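You operate a simulated robot arm through the tools that you are given. There is no shell and no other tool. Be economical: measure what you need, move in short steps, check, and stop when the job is done.

Carry out the task below with a simulated robot arm. There is one attempt and no reset: what you move stays moved.

JOB
Fetch the black blue-handled weight and set it on the shelf under the jack-side bench. Put the grey strip on the blue sheet. Put the tin cup in the steel sink. Put three of the lot boxes from the back row of the numbered bench on the shelf under the numbered bench. Open the cooker lid. Do these in any order. Set down upright: black blue-handled weight.

The check looks at the end state, three seconds after you hand in, the way a careful person would. Anything else that was tipped, shoved, dropped, spilled or broken makes it a failure. A push-on lid holds only when it is set on centred and level and pressed home; a screw cap is set on level and turned clockwise until tight. Flat cloth is picked up by pressing the open fingertips on it (5 to 10 N) and closing them slowly along it; thin cloth reads only 2 to 8 mm in the jaws.

ROBOT AND FRAMES
A 7-joint arm with a fingered hand on a trunk, on a base that drives. Base frame: it is fixed to the floor where the robot stands at the start and does not move with it; the origin is under the middle of the robot, x ahead of it, y to its left, z up. Units: m, rad, N and s.
With the tool pointing down near the work surface it reaches from about 0.34 to 0.76 m from the robot's upright axis, wherever it stands. Its first joint turns from -2.897 to 2.897 rad. Places, roughly: black blue-handled weight (8x6x9 cm) [0.5, -0.1, 0.8]; blue sheet (21x15x3 cm) [-1.3, 1.1, 0.9]; cooker lid [0.6, 0.9, 0.8]; grey strip (11x2x2 cm) [0.6, -0.4, 0.8]; lot box [0, 1.5, 0.75]; shelf under the jack-side bench [-1.1, 1.3, 0.3]; shelf under the numbered bench (22x72 cm) [-0.24, 1.38, 0.32]; steel sink [0.7, -1, 0.8]; tin cup (6x6x4 cm) [-1, -1.1, 0.8]. Payload 4 kg.
The tool frame sits at the grasp point between the pads (the TCP): z along the fingers, y along the line on which they close. The tips reach 0.026 m beyond it. Largest opening 0.132 m; the body of the gripper starts 0.073 m behind the TCP. The gripper is a hand of 4 fingers: y runs from the thumb to the fingers, the wrist lies at [0, 0, -0.239] in the tool frame, and closing takes about 1.5 s.
Orientation is that of the tool frame in the base frame, as a unit quaternion [w, x, y, z]. With the fingers straight down and closing along the base's y, the tool's x points along the base's -x, its y along +y and its z along -z.

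CONTROLS
- The arm moves only by the tool move_arm. Its argument "series" is a list that holds one entry, the list of rows, each a list of 6 numbers: the shift along the tool's x, y, z in m, then the turn, a rotation vector about the tool's x, y, z in rad. In form: [[[dx, dy, dz, ax, ay, az], ...]]. A call has 1 to 12 rows; each row is the pose to reach, as a shift and turn from the pose commanded when the call began, along the tool's axes at that moment. "hand" is the closure, from 0 (fully open) to 1 (shut), set as the call begins (left out, the last holds). A row lasts 0.2 s, in which the tool goes at most 0.05 m and 0.15 rad; a call with a longer step from one row to the next is refused whole, and so is a gripper value outside its range. Where a pose cannot be reached the arm comes as near as it can. A force on the tool above 40 N (or 10 N above the force at the start of the call, whichever is more), or a blocked arm, ends the call early, and 0.2 s more pass. Each finger travels about 0.072 m/s and halts on what it meets, pressing with about 25 N; the grip force reading is that of the motor and also rises with nothing between the fingers. The clock runs only during rows and for 0.2 s after the last one: add rows that repeat a pose to give the fingers time. The reply holds the time, the measured pose of the TCP, the force on the tool along the base axes, the opening and the grip force, in the units named above and with some noise, with the torque about the TCP (base axes, N m) and any sound that the robot's microphone picked up.
- Cameras (640 x 400 px; columns grow to the right, rows downward): "scene" is now at [0.0242, 0.1463, 1.5676]; the picture's right is [0.06, -1.00, 0.00], its down [-0.59, -0.04, -0.81] and it looks along [0.81, 0.05, -0.59] (base axes); focal length 277 px, centre (320, 200). "wrist" rides on the gripper at [0.068, 0.002, -0.097] in the tool frame; the picture's right is [-0.02, 1.00, 0.00], its down [-0.82, -0.02, -0.58] and it looks along [-0.58, -0.01, 0.82] (tool axes); focal length 270 px, centre (320, 200).
- get_image(camera): a new picture of that camera. No time passes.
- slide_trunk(by): slides the trunk up (or, below 0, down) by that many m; the arm and the scene camera ride with it, the base frame stays. It gives what a move gives, with no picture.
- steer(legs): drives the robot by 1 to 6 legs, each [ahead, turn to the left] in m and rad, along the robot's own axes; the way and the turn of a leg run together, so that a leg with both is an arc; at most 1.5 m and 3.142 rad a leg. The arm and the cameras ride along, it lands a little off, and it stops where it bumps. It gives what a move gives.
- grasp_type(shape): the hand has 4 fingers and takes this shape, open, in about a second: jaw (thumb against the fingers, like two jaws); tri (thumb and two fingers); tip (a fingertip pinch); poke (one finger out to press); point (the index stretched); flat (the hand flat); cup (the hand cupped); fist (a fist). The gripper value then closes the fingers along that shape, each until it touches; the sizes above hold for jaw. It gives what a move gives, with no picture.
- turn_head(pan, tilt): turns the head with the scene camera to pan (to the left, within 2.705 rad either way) and tilt (down, from -0.506 to 1.204), counted from straight ahead of the robot. It gives what a move gives.
- point_at(camera, pixels): for up to 12 pixels [column, row] of the newest picture of that camera ("zoom" is the newest enlarged one), the place [x, y, z] in the base frame of the surface seen there, good to about 0.002 m, but the place of the scene camera against the robot may be out by one fixed shift of up to 0.018 m in any direction. No time passes.
- zoom(camera, box): a new picture of the part [left, top, right, bottom] of that camera's present view, enlarged. No time passes.
- finish_job(): hands the job in; it is judged then, once.

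Go step by step. Measure first, check grasps and placings, and put right what went wrong. The budget is 131 turns and 152 pictures, counting those below and the enlarged ones. Unless the task says otherwise, let go and move clear before handing in.

The tools are called by a JSON object that holds its "api" and its "payload". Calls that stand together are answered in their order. move_arm: Moves the arm, as the interface text tells. Its arguments: {"type":"object","properties":{"series":{"type":"array","items":{"type":"array","items":{"type":"array","items":{"type":"number"}}}},"hand":{"type":"number"}},"required":["series"]} The other tools are called the same way: slide_trunk (by) slides the trunk up or down; grasp_type (shape) gives the hand a shape; steer (legs) drives the base; turn_head (pan, tilt) turns the head that bears the scene camera; get_image (camera) takes a picture; point_at (camera, pixels) gives the place of the surface under pixels of a picture; zoom (camera, box) takes an enlarged picture of a part of a camera's view; finish_job () hands the job in.

At the start:

```text
time: 0.0
tool_pos: [0.3501, 0.2193, 1.3317]
orientation: [0.0, 0.0, 1.0, 0.0]
force: [-0.5, 0.1, -0.4]
moment: [0.01, 0.03, 0.0]
finger_gap: 0.1316
grip_force: 0.0
shape: jaw
trunk travel left (down, up): [-0.525, 0.065]
robot x, y, heading: [0.0004, -0.0004, -0.004]
head pan, tilt: [0.059, 0.63]
```

scene: 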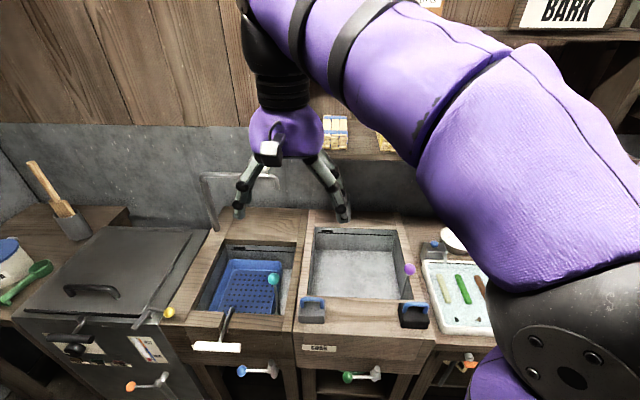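
wrist: 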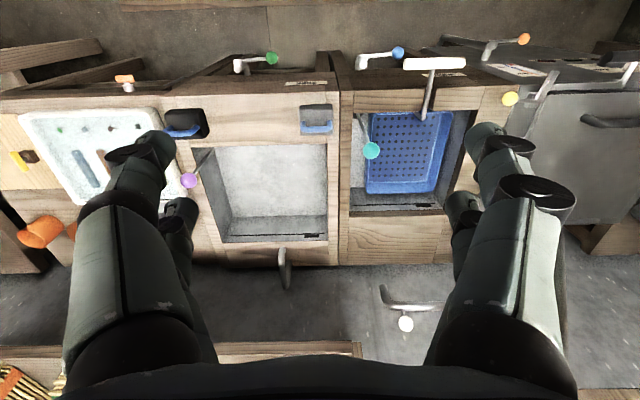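

The start pictures show a black weight near (413,312) and a grey one at (312,312), the cooker at left with its lid closed, and a white tray with strips at right. I'll look around first.

{"api": "turn_head", "payload": {"pan": -0.9, "tilt": 0.6}}

{"api": "get_image", "payload": {"camera": "scene"}}

{"api": "turn_head", "payload": {"pan": 1.0, "tilt": 0.6}}

{"api": "get_image", "payload": {"camera": "scene"}}

{"api": "turn_head", "payload": {"pan": 1.9, "tilt": 0.6}}

{"api": "get_image", "payload": {"camera": "scene"}}

{"api": "turn_head", "payload": {"pan": 2.7, "tilt": 0.6}}

{"api": "get_image", "payload": {"camera": "scene"}}

{"api": "turn_head", "payload": {"pan": -2.3, "tilt": 0.6}}

{"api": "get_image", "payload": {"camera": "scene"}}

```text
time: 1.2
tool_pos: [0.3516, 0.218, 1.3323]
orientation: [0.0, 0.001, 1.0, 0.0]
force: [-0.3, 0.2, -0.1]
moment: [0.03, -0.02, 0.0]
finger_gap: 0.1318
grip_force: 0.0
shape: jaw
trunk travel left (down, up): [-0.525, 0.065]
robot x, y, heading: [-0.0023, -0.001, 0.001]
head pan, tilt: [-0.901, 0.6]
```

```text
149 pictures are left
```

scene: 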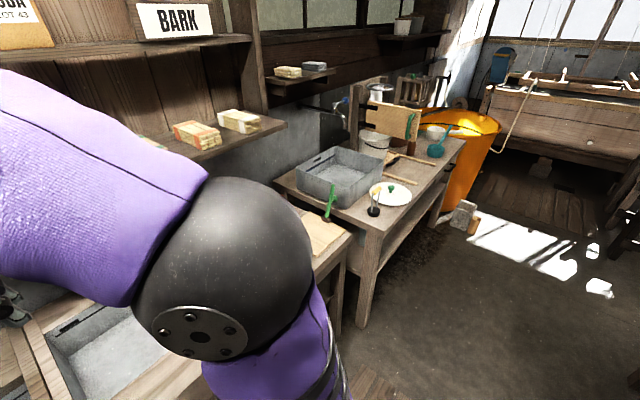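

```text
time: 3.1
tool_pos: [0.35, 0.2192, 1.3316]
orientation: [0.0, 0.001, 1.0, 0.001]
force: [-0.3, 0.0, 0.0]
moment: [-0.02, -0.02, -0.01]
finger_gap: 0.132
grip_force: 0.1
shape: jaw
trunk travel left (down, up): [-0.525, 0.065]
robot x, y, heading: [0.002, -0.0009, 0.002]
head pan, tilt: [1.0, 0.6]
```

```text
148 pictures are left
```

scene: 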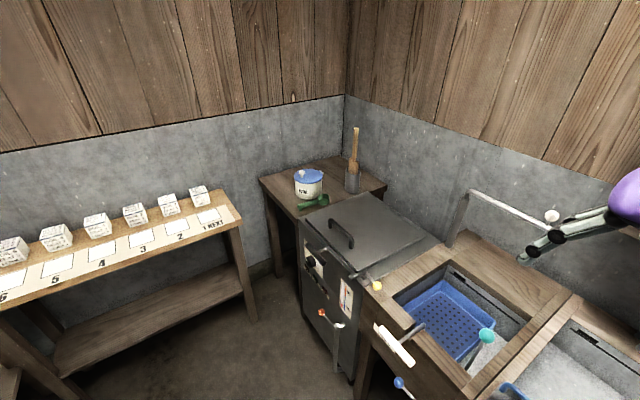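

```text
time: 4.3
tool_pos: [0.352, 0.2202, 1.3316]
orientation: [0.0, 0.001, 1.0, -0.001]
force: [-0.4, -0.1, -0.9]
moment: [-0.01, 0.01, -0.02]
finger_gap: 0.132
grip_force: 0.2
shape: jaw
trunk travel left (down, up): [-0.525, 0.065]
robot x, y, heading: [-0.0002, 0.0003, -0.0]
head pan, tilt: [1.901, 0.6]
```

```text
147 pictures are left
```

scene: 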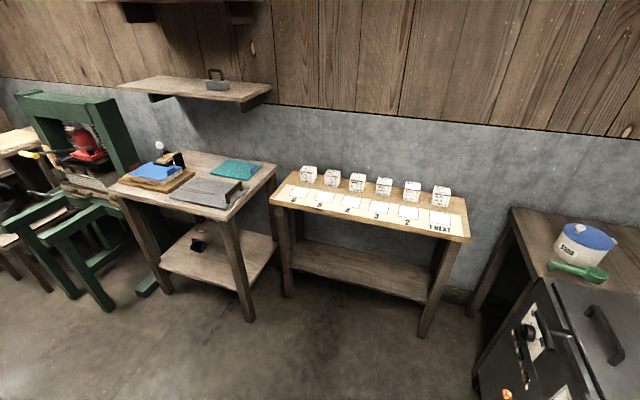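

```text
time: 5.4
tool_pos: [0.3506, 0.2189, 1.3313]
orientation: [0.0, 0.001, 1.0, 0.0]
force: [-0.5, -0.1, -0.3]
moment: [-0.02, -0.03, 0.03]
finger_gap: 0.1318
grip_force: 0.1
shape: jaw
trunk travel left (down, up): [-0.525, 0.065]
robot x, y, heading: [-0.0003, 0.0005, -0.002]
head pan, tilt: [2.7, 0.6]
```

```text
146 pictures are left
```

scene: 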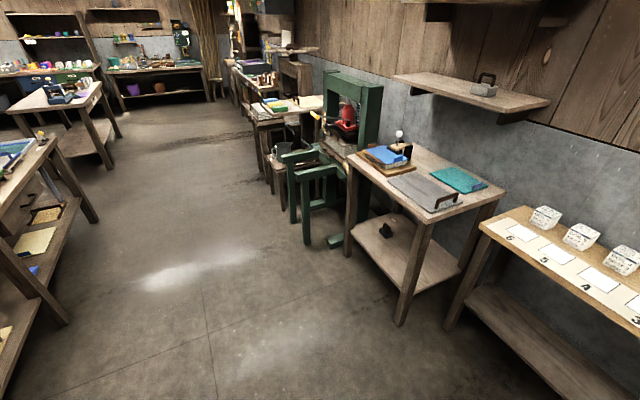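

```text
time: 9.4
tool_pos: [0.3506, 0.2206, 1.3311]
orientation: [0.0, 0.001, 1.0, 0.001]
force: [-0.8, 0.9, 0.3]
moment: [-0.01, -0.03, 0.0]
finger_gap: 0.1321
grip_force: 0.2
shape: jaw
trunk travel left (down, up): [-0.525, 0.065]
robot x, y, heading: [-0.0017, 0.0022, 0.003]
head pan, tilt: [-2.3, 0.6]
```

```text
145 pictures are left
```

scene: 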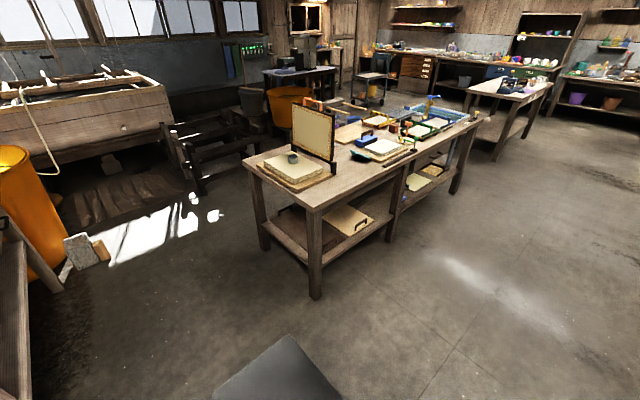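

The tin cup is on the felt stack (292,158) in the last view, and the blue sheet is on the jack-side bench. I'll measure the weight and the tray with the wrist camera.

{"api": "point_at", "payload": {"camera": "wrist", "pixels": [[185, 115], [185, 131], [170, 132], [200, 132], [188, 180], [316, 106], [245, 200]]}}

{"api": "zoom", "payload": {"camera": "wrist", "box": [0, 60, 240, 260]}}

{"api": "turn_head", "payload": {"pan": -0.15, "tilt": 1.1}}

{"api": "get_image", "payload": {"camera": "scene"}}

```text
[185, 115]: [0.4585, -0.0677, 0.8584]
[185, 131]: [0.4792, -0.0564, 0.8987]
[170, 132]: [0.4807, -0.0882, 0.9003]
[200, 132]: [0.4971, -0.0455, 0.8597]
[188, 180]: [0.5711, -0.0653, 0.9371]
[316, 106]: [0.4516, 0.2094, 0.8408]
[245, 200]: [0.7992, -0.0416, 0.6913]
```

```text
2.00 times, centred on (120, 160) of wrist
```

zoom: 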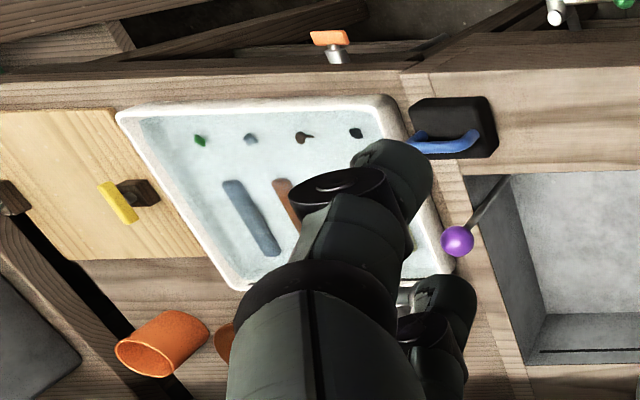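

```text
time: 11.4
tool_pos: [0.3515, 0.2188, 1.3308]
orientation: [0.0, 0.0, 1.0, 0.0]
force: [0.0, -0.1, 0.4]
moment: [-0.02, -0.02, 0.05]
finger_gap: 0.132
grip_force: 0.2
shape: jaw
trunk travel left (down, up): [-0.525, 0.065]
robot x, y, heading: [-0.0014, 0.0021, 0.002]
head pan, tilt: [-0.15, 1.1]
```

```text
143 pictures are left
```

scene: 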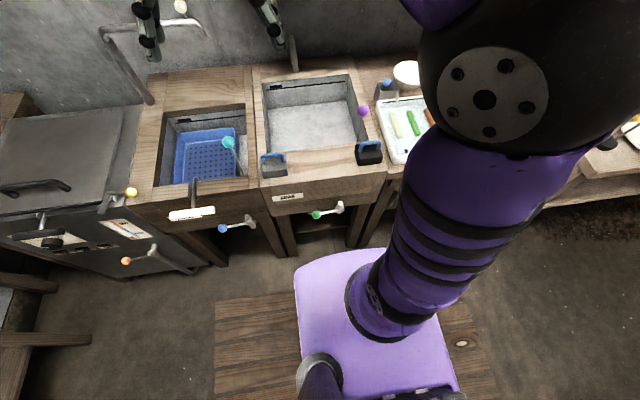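

Weight: handle bar at about x=0.48, z=0.90, block top at 0.86. I'll take the grey strip first, since placing it shows me the jack bench close up; I measure it in the zoom (250,215).

{"api": "point_at", "payload": {"camera": "zoom", "pixels": [[230, 185], [271, 250], [250, 217], [287, 195], [205, 220], [160, 110], [240, 285], [460, 110], [445, 150], [130, 205], [485, 135], [412, 150], [150, 345]]}}

{"api": "point_at", "payload": {"camera": "scene", "pixels": [[370, 145], [273, 155], [410, 160], [405, 70], [30, 187], [47, 210], [363, 110]]}}

```text
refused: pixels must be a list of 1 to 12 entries
```

```text
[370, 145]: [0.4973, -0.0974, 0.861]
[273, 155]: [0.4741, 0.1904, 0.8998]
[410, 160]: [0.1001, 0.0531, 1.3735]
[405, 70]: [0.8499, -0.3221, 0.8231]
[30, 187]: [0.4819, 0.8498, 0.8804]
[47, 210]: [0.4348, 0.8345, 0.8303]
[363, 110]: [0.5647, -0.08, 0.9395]
```

{"api": "point_at", "payload": {"camera": "zoom", "pixels": [[230, 185], [271, 250], [250, 217], [287, 195], [205, 220], [160, 110], [240, 285], [460, 110], [445, 150], [130, 205], [485, 135], [412, 150]]}}

```text
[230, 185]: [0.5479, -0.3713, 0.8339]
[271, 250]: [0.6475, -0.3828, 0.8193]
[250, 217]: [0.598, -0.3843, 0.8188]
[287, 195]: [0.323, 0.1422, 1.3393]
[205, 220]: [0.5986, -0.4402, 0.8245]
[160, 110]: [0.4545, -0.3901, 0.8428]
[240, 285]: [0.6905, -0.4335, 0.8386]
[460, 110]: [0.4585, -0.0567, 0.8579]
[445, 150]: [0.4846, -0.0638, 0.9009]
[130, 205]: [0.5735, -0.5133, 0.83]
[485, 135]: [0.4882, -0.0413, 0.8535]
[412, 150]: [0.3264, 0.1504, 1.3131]
```

The strip lies nearly along x around (0.60,-0.38). I'll move the hand above the tray for a close wrist view.

{"api": "move_arm", "payload": {"series": [[[-0.018, -0.042, 0.018, 0, 0, 0], [-0.036, -0.084, 0.036, 0, 0, 0], [-0.054, -0.126, 0.054, 0, 0, 0], [-0.072, -0.168, 0.072, 0, 0, 0], [-0.09, -0.21, 0.09, 0, 0, 0], [-0.108, -0.252, 0.108, 0, 0, 0], [-0.126, -0.294, 0.126, 0, 0, 0], [-0.144, -0.336, 0.144, 0, 0, 0], [-0.162, -0.378, 0.162, 0, 0, 0], [-0.18, -0.42, 0.18, 0, 0, 0], [-0.198, -0.462, 0.198, 0, 0, 0], [-0.216, -0.504, 0.216, 0, 0, 0]]], "hand": 0}}

{"api": "move_arm", "payload": {"series": [[[-0.018, -0.042, 0.018, 0, 0, 0], [-0.03, -0.084, 0.036, 0, 0, 0], [-0.03, -0.1, 0.07, 0, 0, 0]]]}}

{"api": "get_image", "payload": {"camera": "wrist"}}

```text
time: 14.0
tool_pos: [0.5647, -0.2833, 1.1174]
orientation: [-0.001, -0.001, 1.0, 0.001]
force: [-0.2, -0.1, -0.5]
moment: [-0.04, 0.01, -0.03]
finger_gap: 0.132
grip_force: 0.1
shape: jaw
trunk travel left (down, up): [-0.525, 0.065]
robot x, y, heading: [0.0024, 0.0008, 0.0]
head pan, tilt: [-0.15, 1.1]
```

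```text
time: 14.8
tool_pos: [0.5938, -0.3852, 1.0429]
orientation: [-0.001, 0.001, 1.0, -0.001]
force: [-0.7, -0.6, 0.5]
moment: [0.03, 0.05, 0.03]
finger_gap: 0.1318
grip_force: 0.1
shape: jaw
trunk travel left (down, up): [-0.525, 0.065]
robot x, y, heading: [0.003, 0.0028, 0.004]
head pan, tilt: [-0.15, 1.1]
```

```text
142 pictures are left
```

wrist: 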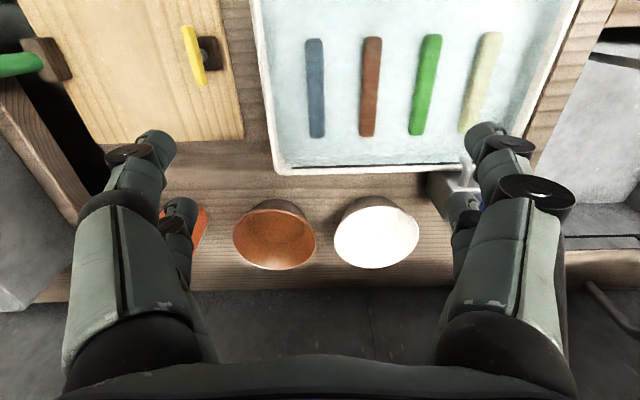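

The slate-grey strip (315,85) is the only grey one of the four. I'll measure its ends and centre.

{"api": "point_at", "payload": {"camera": "wrist", "pixels": [[313, 42], [315, 85], [317, 132], [306, 85], [325, 85], [345, 85], [290, 85], [267, 100]]}}

{"api": "zoom", "payload": {"camera": "wrist", "box": [250, 0, 530, 180]}}

```text
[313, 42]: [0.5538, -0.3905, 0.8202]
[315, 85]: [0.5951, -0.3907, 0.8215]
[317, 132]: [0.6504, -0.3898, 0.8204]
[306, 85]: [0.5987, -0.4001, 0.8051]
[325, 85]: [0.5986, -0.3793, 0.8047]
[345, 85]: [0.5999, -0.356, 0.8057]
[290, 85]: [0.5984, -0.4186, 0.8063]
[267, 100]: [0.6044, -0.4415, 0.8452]
```

```text
2.22 times, centred on (390, 90) of wrist
```

zoom: 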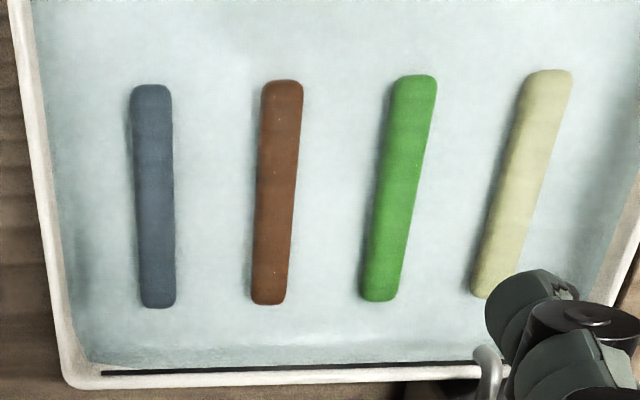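

Strip centre is (0.602,-0.391), z 0.806–0.821. I'll pre-close to about 5 cm and come down to just above it.

{"api": "move_arm", "payload": {"series": [[[-0.008, -0.004, 0.04, 0, 0, 0], [-0.008, -0.004, 0.08, 0, 0, 0], [-0.008, -0.004, 0.12, 0, 0, 0], [-0.008, -0.004, 0.14, 0, 0, 0], [-0.008, -0.004, 0.14, 0, 0, 0], [-0.008, -0.004, 0.14, 0, 0, 0]]], "hand": 0.62}}

{"api": "get_image", "payload": {"camera": "wrist"}}

```text
time: 16.2
tool_pos: [0.6032, -0.3879, 0.9034]
orientation: [0.0, 0.0, 1.0, 0.0]
force: [0.4, -0.3, 0.1]
moment: [0.01, -0.05, -0.02]
finger_gap: 0.0506
grip_force: 0.1
shape: jaw
trunk travel left (down, up): [-0.525, 0.065]
robot x, y, heading: [-0.0009, -0.0001, 0.005]
head pan, tilt: [-0.15, 1.1]
```

```text
140 pictures are left
```

wrist: 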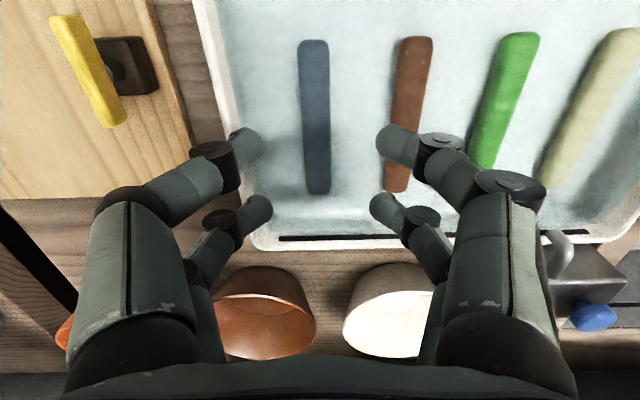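

Gap is 0.05 and it is centred around the strip. Lowering to z≈0.836 and closing.

{"api": "move_arm", "payload": {"series": [[[0, -0.003, 0.03, 0, 0, 0], [0, -0.003, 0.055, 0, 0, 0], [0, -0.003, 0.067, 0, 0, 0], [0, -0.003, 0.067, 0, 0, 0]]]}}

{"api": "move_arm", "payload": {"series": [[[0, 0, 0, 0, 0, 0], [0, 0, 0, 0, 0, 0], [0, 0, 0, 0, 0, 0], [0, 0, 0, 0, 0, 0], [0, 0, 0, 0, 0, 0], [0, 0, 0, 0, 0, 0]]], "hand": 1}}

{"api": "get_image", "payload": {"camera": "wrist"}}

```text
time: 17.0
tool_pos: [0.606, -0.3943, 0.8514]
orientation: [0.009, 0.0, 1.0, -0.005]
force: [-3.0, 6.2, 18.7]
moment: [-0.82, -0.37, -0.01]
finger_gap: 0.0495
grip_force: 0.0
shape: jaw
trunk travel left (down, up): [-0.525, 0.065]
robot x, y, heading: [0.0022, -0.0018, -0.0]
head pan, tilt: [-0.15, 1.1]
stopped in row 4: the force on the tool passed its limit at 46 N (the readings are from after the stop); the commanded pose is now the measured one
```

```text
time: 18.4
tool_pos: [0.604, -0.3936, 0.8488]
orientation: [0.006, 0.001, 1.0, -0.005]
force: [0.2, 1.5, 23.4]
moment: [0.05, 0.5, -0.02]
finger_gap: 0.0002
grip_force: 24.8
shape: jaw
trunk travel left (down, up): [-0.525, 0.065]
robot x, y, heading: [0.0015, -0.0037, 0.0]
head pan, tilt: [-0.15, 1.1]
```

```text
139 pictures are left
```

wrist: 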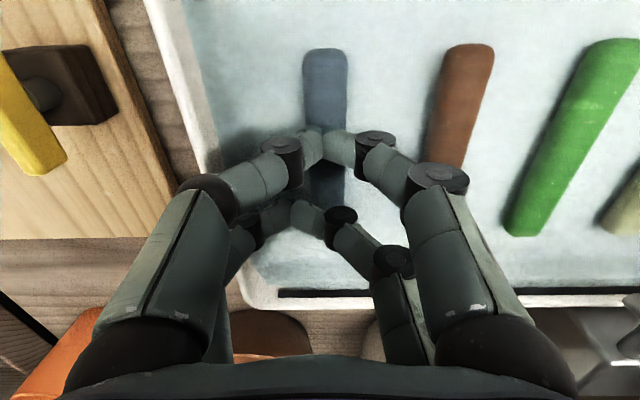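

The fingers' outer knuckles met the tray's left rim, so the jaws closed above the strip. I'll raise, pre-close narrower and roll the hand 0.28 rad so the rim-side finger stands steeper.

{"api": "move_arm", "payload": {"series": [[[0, 0, -0.03, 0, 0, 0], [0, 0.003, -0.05, 0.1, 0, 0], [0, 0.008, -0.05, 0.2, 0, 0], [0, 0.01, -0.05, 0.28, 0, 0], [0, 0.01, -0.05, 0.28, 0, 0]]], "hand": 0.72}}

{"api": "get_image", "payload": {"camera": "wrist"}}

```text
time: 19.6
tool_pos: [0.6052, -0.3838, 0.8969]
orientation: [0.004, 0.001, 0.99, -0.144]
force: [0.6, 0.0, -0.6]
moment: [-0.03, -0.01, 0.03]
finger_gap: 0.0369
grip_force: 0.1
shape: jaw
trunk travel left (down, up): [-0.525, 0.065]
robot x, y, heading: [0.0022, 0.0017, 0.001]
head pan, tilt: [-0.15, 1.1]
```

```text
138 pictures are left
```

wrist: 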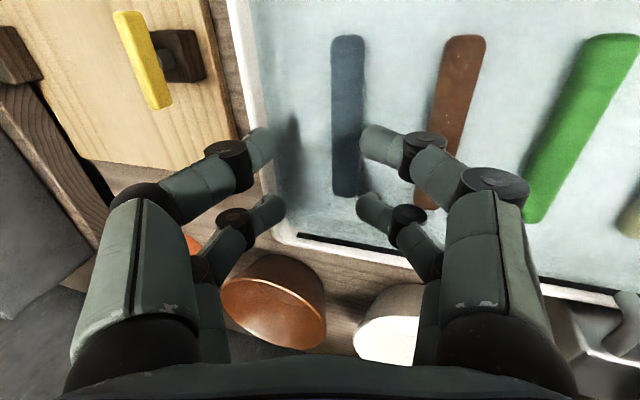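

The rim-side finger now stands nearly upright. Descending vertically with the tilted hand.

{"api": "move_arm", "payload": {"series": [[[0.007, 0.0075, 0.03, 0, 0, 0], [0.007, 0.0115, 0.045, 0, 0, 0], [0.007, 0.0132, 0.052, 0, 0, 0], [0.007, 0.0149, 0.059, 0, 0, 0], [0.007, 0.0149, 0.059, 0, 0, 0]]]}}

{"api": "get_image", "payload": {"camera": "wrist"}}

```text
time: 20.8
tool_pos: [0.599, -0.3871, 0.839]
orientation: [0.007, 0.001, 0.989, -0.145]
force: [1.1, 3.3, 8.2]
moment: [0.22, 0.05, -0.06]
finger_gap: 0.0367
grip_force: 0.0
shape: jaw
trunk travel left (down, up): [-0.525, 0.065]
robot x, y, heading: [-0.0027, 0.0007, 0.002]
head pan, tilt: [-0.15, 1.1]
```

```text
137 pictures are left
```

wrist: 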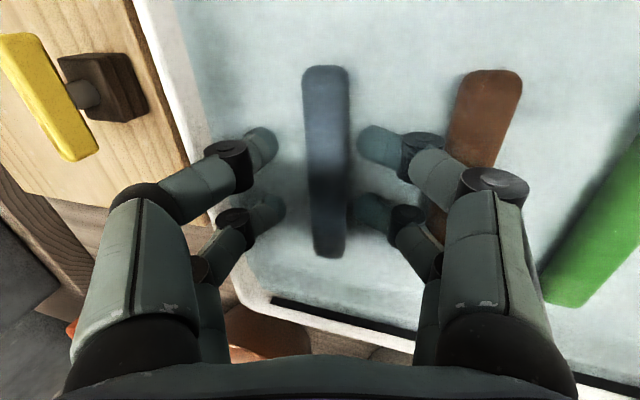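

Tips straddle the strip with light contact. Closing.

{"api": "move_arm", "payload": {"series": [[[0, 0, 0, 0, 0, 0], [0, 0, 0, 0, 0, 0], [0, 0, 0, 0, 0, 0], [0, 0, 0, 0, 0, 0], [0, 0, 0, 0, 0, 0], [0, 0, 0, 0, 0, 0]]], "hand": 1}}

{"api": "get_image", "payload": {"camera": "wrist"}}

```text
time: 22.2
tool_pos: [0.5979, -0.3867, 0.8374]
orientation: [0.005, 0.002, 0.99, -0.144]
force: [2.0, -0.6, 6.6]
moment: [0.08, -0.07, 0.02]
finger_gap: 0.0117
grip_force: 25.2
shape: jaw
trunk travel left (down, up): [-0.525, 0.065]
robot x, y, heading: [0.0017, -0.0005, 0.001]
head pan, tilt: [-0.15, 1.1]
```

```text
136 pictures are left
```

wrist: 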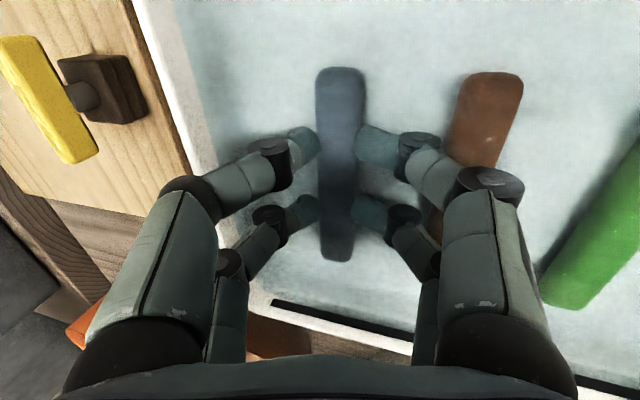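

It is gripped (gap 12 mm). Lifting straight up and checking.

{"api": "move_arm", "payload": {"series": [[[0, -0.005, -0.018, 0, 0, 0], [0, -0.0138, -0.048, 0, 0, 0], [0, -0.0276, -0.096, 0, 0, 0], [0, -0.041, -0.144, 0, 0, 0], [0, -0.055, -0.192, 0, 0, 0], [0, -0.069, -0.24, 0, 0, 0]]]}}

{"api": "get_image", "payload": {"camera": "wrist"}}

```text
time: 23.6
tool_pos: [0.5932, -0.3832, 1.0831]
orientation: [0.004, 0.002, 0.99, -0.144]
force: [0.5, -0.7, -0.2]
moment: [0.01, 0.01, -0.01]
finger_gap: 0.0113
grip_force: 24.6
shape: jaw
trunk travel left (down, up): [-0.525, 0.065]
robot x, y, heading: [-0.0048, -0.0004, 0.003]
head pan, tilt: [-0.15, 1.1]
```

```text
135 pictures are left
```

wrist: 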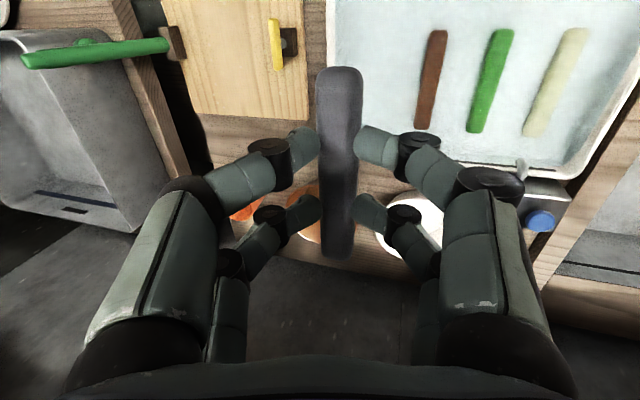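

The strip is held. I'll bring the arm in front of the robot, level, and then look at the jack-side bench.

{"api": "move_arm", "payload": {"series": [[[0.019, 0.0346, -0.017, -0.028, 0, 0], [0.038, 0.069, -0.034, -0.056, 0, 0], [0.057, 0.104, -0.052, -0.084, 0, 0], [0.076, 0.138, -0.069, -0.112, 0, 0], [0.095, 0.173, -0.086, -0.14, 0, 0], [0.114, 0.208, -0.103, -0.168, 0, 0], [0.133, 0.242, -0.12, -0.196, 0, 0], [0.152, 0.277, -0.138, -0.224, 0, 0], [0.171, 0.311, -0.155, -0.252, 0, 0], [0.19, 0.346, -0.172, -0.29, 0, 0]]]}}

{"api": "turn_head", "payload": {"pan": 2.35, "tilt": 0.45}}

{"api": "zoom", "payload": {"camera": "scene", "box": [120, 50, 520, 300]}}

```text
time: 25.8
tool_pos: [0.4045, -0.0015, 1.1527]
orientation: [0.005, 0.001, 1.0, 0.003]
force: [-0.5, 0.0, -0.3]
moment: [-0.02, 0.0, 0.01]
finger_gap: 0.0115
grip_force: 24.8
shape: jaw
trunk travel left (down, up): [-0.525, 0.065]
robot x, y, heading: [0.0012, -0.0016, -0.001]
head pan, tilt: [-0.15, 1.1]
```

```text
time: 28.1
tool_pos: [0.4046, -0.0031, 1.1513]
orientation: [0.005, 0.0, 1.0, 0.0]
force: [-0.5, -0.3, -1.5]
moment: [0.01, -0.02, 0.02]
finger_gap: 0.0114
grip_force: 24.8
shape: jaw
trunk travel left (down, up): [-0.525, 0.065]
robot x, y, heading: [-0.0012, 0.0009, 0.004]
head pan, tilt: [2.349, 0.45]
```

```text
1.60 times, centred on (320, 175) of scene
```

zoom: 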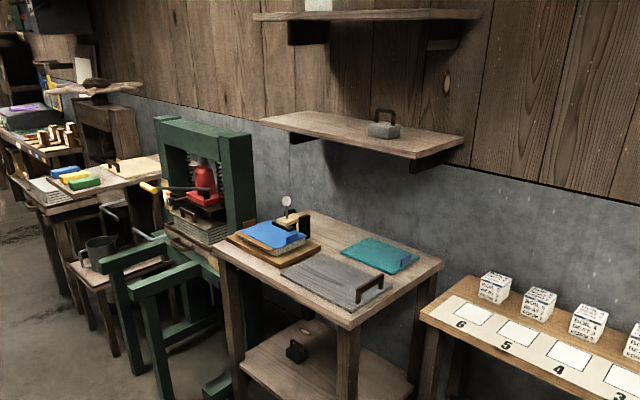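

I see the blue sheet (275,235) on a wooden board with a gauge, and the shelf below. I'll measure these.

{"api": "point_at", "payload": {"camera": "zoom", "pixels": [[215, 248], [348, 325], [440, 262], [275, 233], [248, 230], [290, 245], [300, 300], [400, 385], [270, 365], [330, 345], [288, 202], [432, 315]]}}

{"api": "zoom", "payload": {"camera": "scene", "box": [230, 160, 400, 266]}}

```text
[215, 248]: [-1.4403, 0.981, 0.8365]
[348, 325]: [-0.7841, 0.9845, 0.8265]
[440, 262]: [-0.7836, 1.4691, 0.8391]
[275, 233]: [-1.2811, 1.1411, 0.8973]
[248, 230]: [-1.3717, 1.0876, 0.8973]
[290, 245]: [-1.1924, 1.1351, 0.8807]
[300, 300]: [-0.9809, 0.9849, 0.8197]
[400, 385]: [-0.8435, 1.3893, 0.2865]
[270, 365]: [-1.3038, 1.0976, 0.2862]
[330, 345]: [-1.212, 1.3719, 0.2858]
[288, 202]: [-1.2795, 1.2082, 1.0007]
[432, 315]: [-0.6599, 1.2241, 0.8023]
```

```text
3.76 times, centred on (315, 213) of scene
```

zoom: 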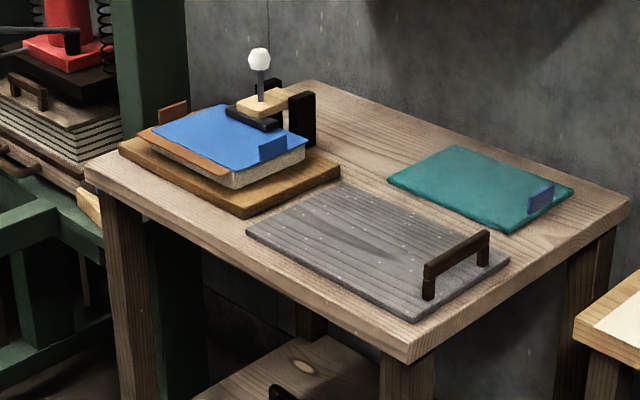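

Bench top is z 0.835, x −1.44..−0.78, y 0.98..1.47; the sheet top is 0.897 around (−1.28,1.11). I'll drive to about (−1.15,0.45) and face the bench.

{"api": "steer", "payload": {"legs": [[0, 2.767], [1.235, 0], [0, -1.196]]}}

{"api": "turn_head", "payload": {"pan": 0, "tilt": 0.8}}

{"api": "get_image", "payload": {"camera": "scene"}}

```text
time: 34.3
tool_pos: [-0.2966, 0.275, 1.1518]
orientation: [-0.001, 0.931, -0.364, -0.005]
force: [-0.2, 0.6, -0.2]
moment: [-0.05, 0.03, 0.03]
finger_gap: 0.0115
grip_force: 24.3
shape: jaw
trunk travel left (down, up): [-0.525, 0.065]
robot x, y, heading: [-0.0005, 0.0003, 2.392]
head pan, tilt: [2.349, 0.45]
stopped in leg 1: the robot was blocked; the commanded pose is now the measured one
```

```text
time: 36.4
tool_pos: [-0.2966, 0.2768, 1.1521]
orientation: [-0.002, 0.931, -0.364, -0.005]
force: [0.1, 0.0, -1.4]
moment: [0.01, 0.03, -0.01]
finger_gap: 0.0113
grip_force: 25.0
shape: jaw
trunk travel left (down, up): [-0.525, 0.065]
robot x, y, heading: [0.0003, -0.0006, 2.399]
head pan, tilt: [0.0, 0.799]
```

```text
132 pictures are left
```

scene: 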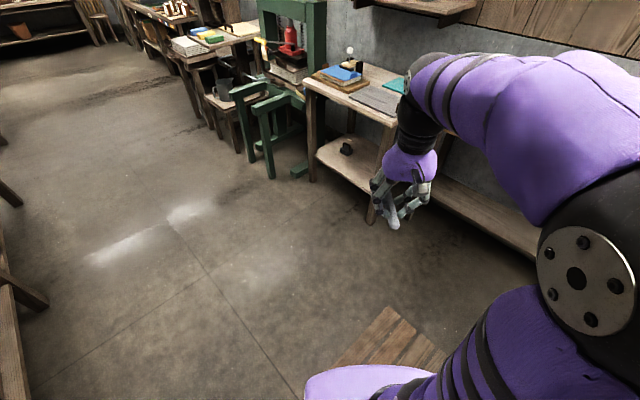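

The turn was blocked at heading 2.40, likely the back of the base near the front bench. The way ahead is clear, so I'll drive a bit forward and then continue the turn.

{"api": "steer", "payload": {"legs": [[0.35, 0]]}}

{"api": "steer", "payload": {"legs": [[0, 0.5], [0.87, 0], [0, -1.33]]}}

{"api": "get_image", "payload": {"camera": "scene"}}

```text
time: 38.7
tool_pos: [-0.5547, 0.5073, 1.1526]
orientation: [-0.001, 0.933, -0.36, -0.005]
force: [0.7, 1.0, -1.1]
moment: [0.0, 0.0, 0.0]
finger_gap: 0.0116
grip_force: 24.8
shape: jaw
trunk travel left (down, up): [-0.525, 0.065]
robot x, y, heading: [-0.2547, 0.2382, 2.404]
head pan, tilt: [0.0, 0.799]
```

```text
time: 48.7
tool_pos: [-1.1044, 0.8409, 1.1514]
orientation: [0.003, -0.692, 0.722, 0.005]
force: [0.0, 0.6, -1.4]
moment: [0.0, -0.02, 0.0]
finger_gap: 0.0114
grip_force: 24.7
shape: jaw
trunk travel left (down, up): [-0.525, 0.065]
robot x, y, heading: [-1.1245, 0.4379, 1.527]
head pan, tilt: [0.0, 0.799]
```

```text
131 pictures are left
```

scene: 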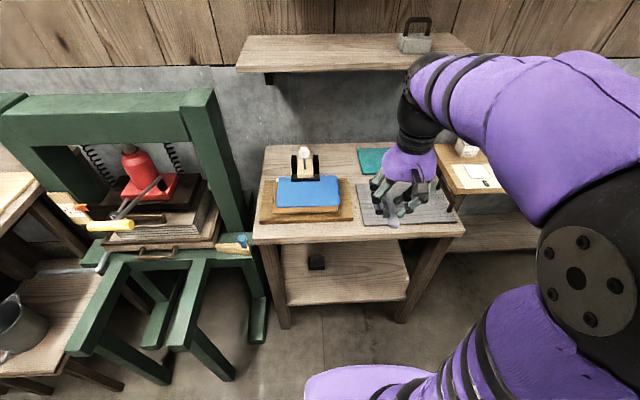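

Arrived. I'll measure the sheet, the clamp and the shelf below from here.

{"api": "point_at", "payload": {"camera": "scene", "pixels": [[278, 207], [340, 207], [282, 178], [336, 178], [308, 192], [305, 172], [307, 150], [290, 302], [407, 297], [290, 250], [316, 262], [360, 275]]}}

{"api": "zoom", "payload": {"camera": "scene", "box": [240, 130, 480, 330]}}

```text
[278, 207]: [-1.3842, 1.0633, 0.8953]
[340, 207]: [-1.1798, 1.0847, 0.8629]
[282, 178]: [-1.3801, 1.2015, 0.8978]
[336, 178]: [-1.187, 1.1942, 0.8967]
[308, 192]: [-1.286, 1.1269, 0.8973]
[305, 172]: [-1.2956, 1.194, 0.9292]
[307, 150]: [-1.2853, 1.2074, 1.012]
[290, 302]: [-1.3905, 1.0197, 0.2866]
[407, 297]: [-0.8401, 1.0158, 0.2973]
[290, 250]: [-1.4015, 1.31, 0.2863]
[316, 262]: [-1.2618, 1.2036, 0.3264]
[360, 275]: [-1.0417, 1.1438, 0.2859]
```

```text
2.00 times, centred on (360, 230) of scene
```

zoom: 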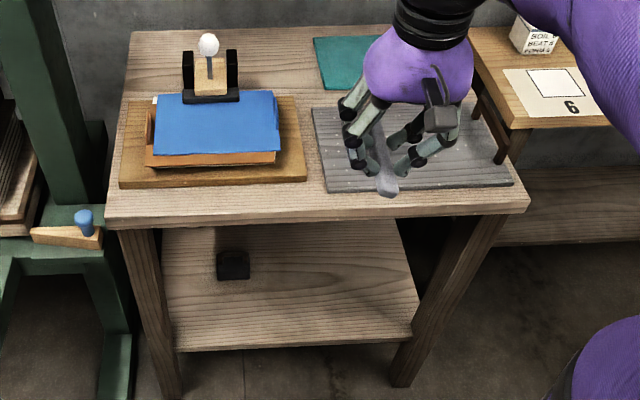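

Sheet spans x −1.385..−1.18, y 1.06..1.20 at z 0.897, with the clamp at the back. I'll swing the hand over it while yawing −1.45 rad so the strip lies along the sheet and the thumb is toward the clamp.

{"api": "move_arm", "payload": {"series": [[[0, 0.019, 0, 0, 0, -0.14], [0, 0.038, 0, 0, 0, -0.28], [0, 0.057, 0, 0, 0, -0.42], [0, 0.076, 0, 0, 0, -0.56], [0, 0.095, 0, 0, 0, -0.7], [0, 0.114, 0, 0, 0, -0.84], [0, 0.133, 0, 0, 0, -0.98], [0, 0.152, 0, 0, 0, -1.12], [0, 0.171, 0, 0, 0, -1.26], [0, 0.19, 0, 0, 0, -1.4], [0, 0.19, 0, 0, 0, -1.5], [0, 0.19, 0, 0, 0, -1.5]]]}}

{"api": "get_image", "payload": {"camera": "wrist"}}

```text
time: 51.3
tool_pos: [-1.2929, 0.8483, 1.1534]
orientation: [-0.005, 0.998, -0.057, -0.001]
force: [-0.5, 0.3, 0.3]
moment: [-0.02, 0.03, -0.03]
finger_gap: 0.0062
grip_force: 25.1
shape: jaw
trunk travel left (down, up): [-0.525, 0.065]
robot x, y, heading: [-1.1234, 0.4368, 1.53]
head pan, tilt: [0.0, 0.799]
```

```text
129 pictures are left
```

wrist: 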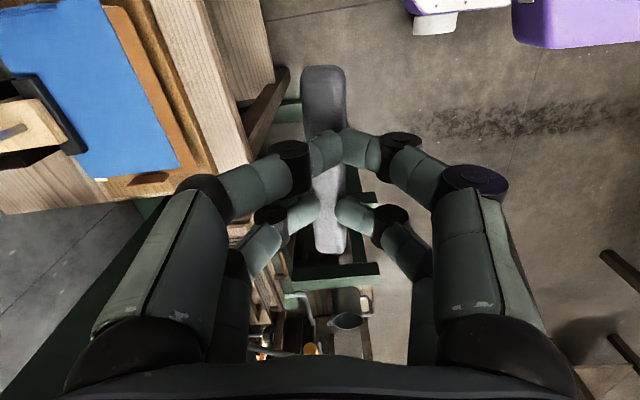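

The gap fell to 6 mm, so the strip is slipping toward the tips; it is still held. I'll move gently over the sheet.

{"api": "move_arm", "payload": {"series": [[[-0.002, -0.02, 0, 0, 0, 0], [-0.004, -0.05, 0.0, 0, 0, 0], [-0.007, -0.085, 0.02, 0, 0, 0], [-0.01, -0.12, 0.045, 0, 0, 0], [-0.013, -0.155, 0.07, 0, 0, 0], [-0.016, -0.19, 0.09, 0, 0, 0], [-0.018, -0.225, 0.1, 0, 0, 0], [-0.0205, -0.244, 0.1, 0, 0, 0], [-0.0205, -0.249, 0.1, 0, 0, 0]]]}}

{"api": "get_image", "payload": {"camera": "wrist"}}

{"api": "zoom", "payload": {"camera": "scene", "box": [240, 110, 400, 230]}}

```text
time: 53.3
tool_pos: [-1.2844, 1.0996, 1.056]
orientation: [-0.006, 0.998, -0.058, 0.0]
force: [0.6, -0.8, -0.3]
moment: [0.02, -0.01, -0.01]
finger_gap: 0.0063
grip_force: 24.4
shape: jaw
trunk travel left (down, up): [-0.525, 0.065]
robot x, y, heading: [-1.123, 0.4341, 1.529]
head pan, tilt: [0.0, 0.799]
```

```text
128 pictures are left
```

wrist: 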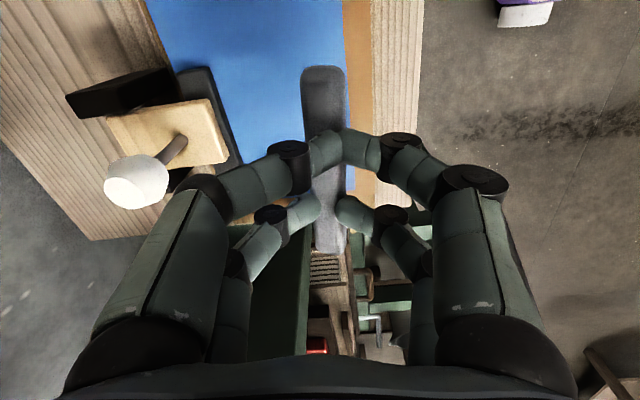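

```text
3.33 times, centred on (320, 170) of scene
```

zoom: 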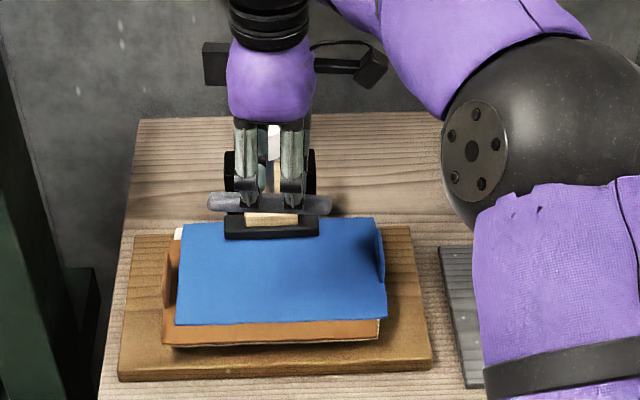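

The strip is level over the sheet. I'll shift 7 mm forward from the clamp and descend until light contact.

{"api": "move_arm", "payload": {"series": [[[0, 0.007, 0.03, 0, 0, 0], [0, 0.007, 0.06, 0, 0, 0], [0, 0.007, 0.09, 0, 0, 0], [0, 0.007, 0.1, 0, 0, 0], [0, 0.007, 0.105, 0, 0, 0], [0, 0.007, 0.11, 0, 0, 0]]]}}

{"api": "get_image", "payload": {"camera": "wrist"}}

{"api": "zoom", "payload": {"camera": "scene", "box": [260, 130, 380, 220]}}

```text
time: 54.7
tool_pos: [-1.2874, 1.0924, 0.9468]
orientation: [-0.005, 0.998, -0.058, -0.001]
force: [-1.0, -0.9, -0.1]
moment: [-0.04, -0.03, 0.04]
finger_gap: 0.0058
grip_force: 25.2
shape: jaw
trunk travel left (down, up): [-0.525, 0.065]
robot x, y, heading: [-1.1266, 0.4355, 1.526]
head pan, tilt: [0.0, 0.799]
```

```text
126 pictures are left
```

wrist: 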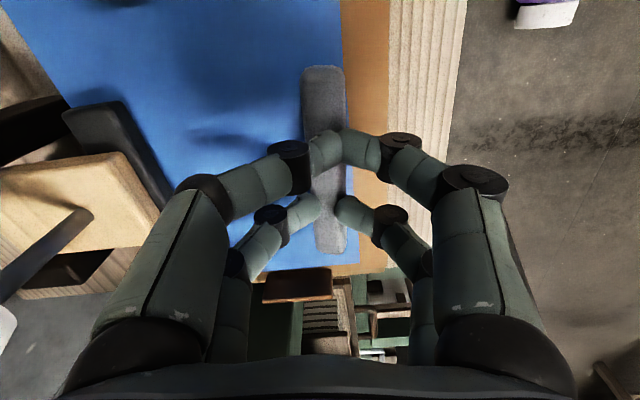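

```text
4.44 times, centred on (320, 175) of scene
```

zoom: 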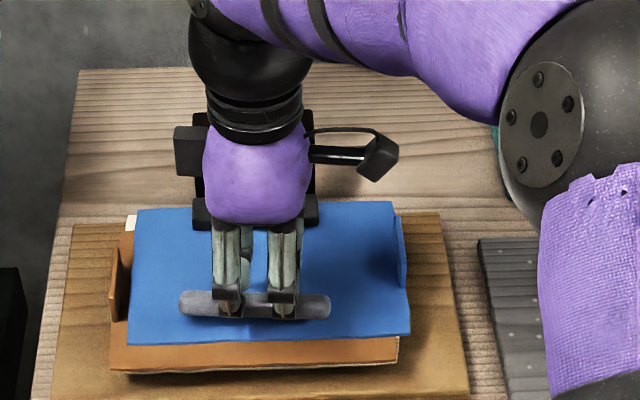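

The strip is a little near the front edge, so I'll shift 6 mm back and 1.5 cm toward the sheet's middle, and continue down in small steps.

{"api": "move_arm", "payload": {"series": [[[0.008, -0.003, 0, 0, 0, 0], [0.015, -0.006, 0.004, 0, 0, 0], [0.015, -0.006, 0.008, 0, 0, 0], [0.015, -0.006, 0.012, 0, 0, 0]]]}}

{"api": "get_image", "payload": {"camera": "wrist"}}

```text
time: 55.7
tool_pos: [-1.27, 1.0986, 0.9363]
orientation: [-0.006, 0.998, -0.059, -0.002]
force: [0.1, -2.0, 13.5]
moment: [-0.03, -0.05, -0.07]
finger_gap: 0.0067
grip_force: 24.8
shape: jaw
trunk travel left (down, up): [-0.525, 0.065]
robot x, y, heading: [-1.1239, 0.4349, 1.53]
head pan, tilt: [0.0, 0.799]
```

```text
124 pictures are left
```

wrist: 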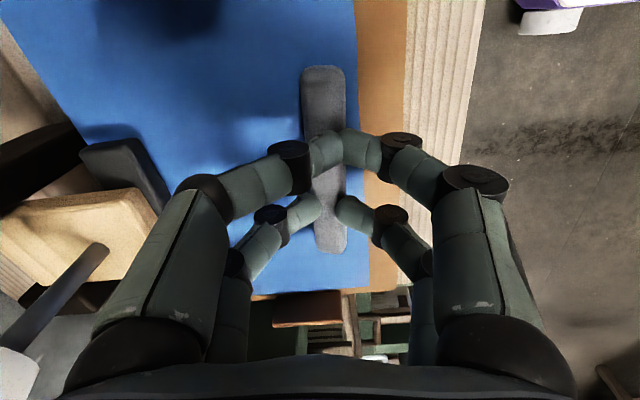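

Contact at 13 N with the strip wholly over blue. Opening a little and rising.

{"api": "move_arm", "payload": {"series": [[[0, 0, -0.001, 0, 0, 0], [0, 0, -0.001, 0, 0, 0], [0, 0, -0.001, 0, 0, 0], [0, 0, -0.001, 0, 0, 0], [0, 0, -0.02, 0, 0, 0], [0, 0, -0.06, 0, 0, 0], [0, 0, -0.1, 0, 0, 0], [0, 0.03, -0.14, 0, 0, 0]]], "hand": 0.7}}

{"api": "get_image", "payload": {"camera": "wrist"}}

```text
time: 57.5
tool_pos: [-1.2716, 1.0675, 1.0711]
orientation: [-0.006, 0.998, -0.056, -0.001]
force: [0.0, -0.2, 0.2]
moment: [-0.02, 0.01, 0.02]
finger_gap: 0.0394
grip_force: 0.0
shape: jaw
trunk travel left (down, up): [-0.525, 0.065]
robot x, y, heading: [-1.1265, 0.4359, 1.527]
head pan, tilt: [0.0, 0.799]
```

```text
123 pictures are left
```

wrist: 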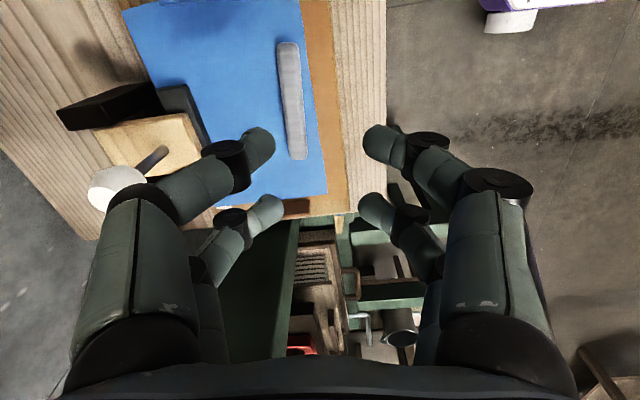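

The strip lies on the blue sheet, clear of the clamp. Now I'll look at the numbered bench and its shelf.

{"api": "turn_head", "payload": {"pan": -0.9, "tilt": 0.6}}

{"api": "get_image", "payload": {"camera": "scene"}}

```text
time: 58.7
tool_pos: [-1.2707, 1.0684, 1.0721]
orientation: [-0.005, 0.998, -0.058, -0.001]
force: [0.0, -0.1, -0.4]
moment: [0.01, 0.01, 0.01]
finger_gap: 0.0394
grip_force: 0.1
shape: jaw
trunk travel left (down, up): [-0.525, 0.065]
robot x, y, heading: [-1.1209, 0.4362, 1.525]
head pan, tilt: [-0.901, 0.6]
```

```text
122 pictures are left
```

scene: 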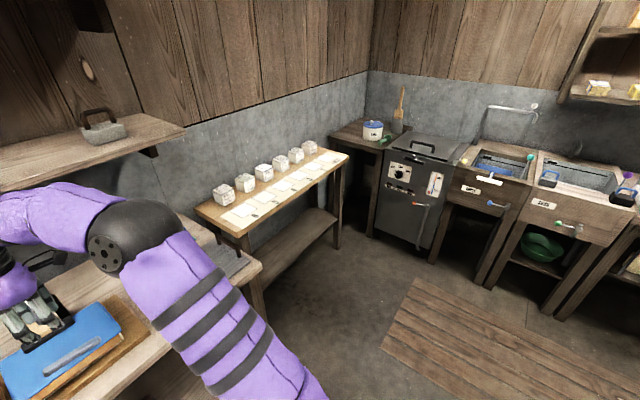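

I'll retract the arm to the carry pose and unwind the yaw, then drive to the numbered bench.

{"api": "move_arm", "payload": {"series": [[[0, 0.01, -0.045, 0, 0, 0.1], [0.01, 0.03, -0.09, 0, 0, 0.24], [0.03, 0.05, -0.09, 0, 0, 0.38], [0.05, 0.075, -0.09, 0, 0, 0.52], [0.07, 0.1, -0.09, 0, 0, 0.66], [0.09, 0.12, -0.09, 0, 0, 0.8], [0.11, 0.14, -0.09, 0, 0, 0.94], [0.13, 0.16, -0.09, 0, 0, 1.08], [0.15, 0.18, -0.09, 0, 0, 1.22], [0.17, 0.2, -0.09, 0, 0, 1.36], [0.191, 0.211, -0.09, 0, 0, 1.5], [0.191, 0.211, -0.09, 0, 0, 1.5]]], "hand": 0}}

{"api": "steer", "payload": {"legs": [[0, -1.5], [0.86, 0], [0, 1.54]]}}

{"api": "turn_head", "payload": {"pan": 0, "tilt": 0.7}}

{"api": "get_image", "payload": {"camera": "scene"}}

```text
refused: row 2 steps farther than a row can; nothing moved
```

```text
time: 71.8
tool_pos: [-0.4354, 1.0362, 1.071]
orientation: [-0.005, 0.999, -0.033, -0.001]
force: [0.0, 0.0, -0.2]
moment: [0.01, -0.02, 0.01]
finger_gap: 0.0396
grip_force: 0.0
shape: jaw
trunk travel left (down, up): [-0.525, 0.065]
robot x, y, heading: [-0.2572, 0.4095, 1.575]
head pan, tilt: [-0.901, 0.6]
```

```text
time: 73.0
tool_pos: [-0.4356, 1.0372, 1.0716]
orientation: [-0.005, 0.999, -0.034, -0.001]
force: [-1.0, -0.3, -1.1]
moment: [0.01, -0.02, -0.01]
finger_gap: 0.0394
grip_force: 0.1
shape: jaw
trunk travel left (down, up): [-0.525, 0.065]
robot x, y, heading: [-0.2603, 0.4129, 1.581]
head pan, tilt: [0.0, 0.7]
```

```text
121 pictures are left
```

scene: 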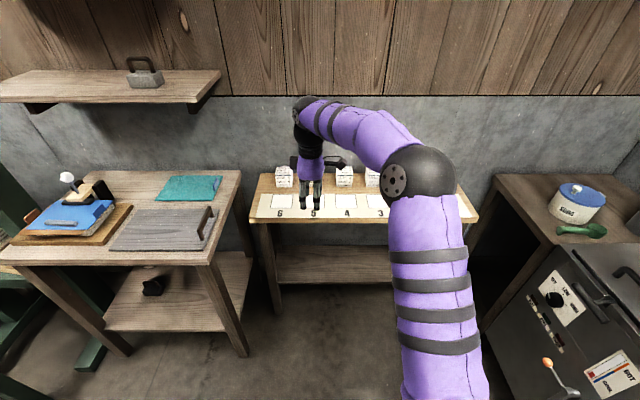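

The arm move was refused, but the drive was still clean: the strip and clamp look undisturbed at (60,210). I'll measure the boxes, bench and shelf from here.

{"api": "point_at", "payload": {"camera": "scene", "pixels": [[284, 170], [284, 182], [344, 169], [344, 180], [372, 175], [255, 215], [350, 221], [470, 222], [290, 278], [330, 283], [290, 250], [350, 250]]}}

{"api": "zoom", "payload": {"camera": "scene", "box": [240, 150, 400, 300]}}

{"api": "zoom", "payload": {"camera": "scene", "box": [20, 160, 140, 250]}}

```text
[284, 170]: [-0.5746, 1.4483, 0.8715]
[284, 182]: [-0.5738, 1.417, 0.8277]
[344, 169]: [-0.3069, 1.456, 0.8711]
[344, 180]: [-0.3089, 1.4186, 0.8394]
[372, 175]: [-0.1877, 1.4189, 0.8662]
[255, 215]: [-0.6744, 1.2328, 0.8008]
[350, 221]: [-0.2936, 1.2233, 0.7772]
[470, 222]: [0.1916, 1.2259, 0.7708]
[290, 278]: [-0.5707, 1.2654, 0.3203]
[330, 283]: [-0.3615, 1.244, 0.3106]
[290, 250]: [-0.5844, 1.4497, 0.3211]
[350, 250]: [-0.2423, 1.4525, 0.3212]
```

```text
2.67 times, centred on (320, 225) of scene
```

zoom: 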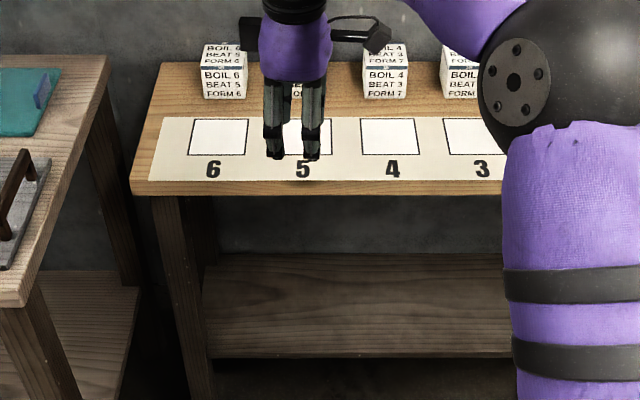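

```text
4.44 times, centred on (80, 205) of scene
```

zoom: 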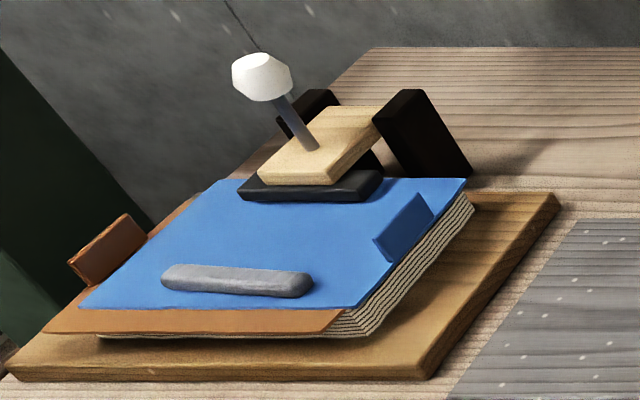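

Boxes are about 7 cm, top 0.871, front face y 1.418, at x −0.574, −0.44, −0.307, ... The shelf is z 0.321, front edge y≈1.244. I'll unwind the yaw and open the hand.

{"api": "move_arm", "payload": {"series": [[[0.012, 0.005, 0, 0, 0, 0.125], [0.024, 0.01, 0, 0, 0, 0.25], [0.036, 0.015, 0, 0, 0, 0.375], [0.048, 0.02, 0, 0, 0, 0.5], [0.06, 0.025, 0, 0, 0, 0.625], [0.072, 0.03, 0, 0, 0, 0.75], [0.084, 0.035, 0, 0, 0, 0.875], [0.096, 0.04, 0, 0, 0, 1.0], [0.108, 0.045, 0, 0, 0, 1.125], [0.12, 0.05, 0, 0, 0, 1.25], [0.132, 0.055, 0, 0, 0, 1.375], [0.139, 0.061, 0, 0, 0, 1.5]]], "hand": 0}}

```text
time: 75.6
tool_pos: [-0.3014, 0.9682, 1.0713]
orientation: [-0.003, 0.707, -0.707, -0.004]
force: [0.1, -0.1, 0.3]
moment: [0.03, -0.02, 0.0]
finger_gap: 0.1319
grip_force: 0.1
shape: jaw
trunk travel left (down, up): [-0.525, 0.065]
robot x, y, heading: [-0.2524, 0.4124, 1.577]
head pan, tilt: [0.0, 0.7]
```

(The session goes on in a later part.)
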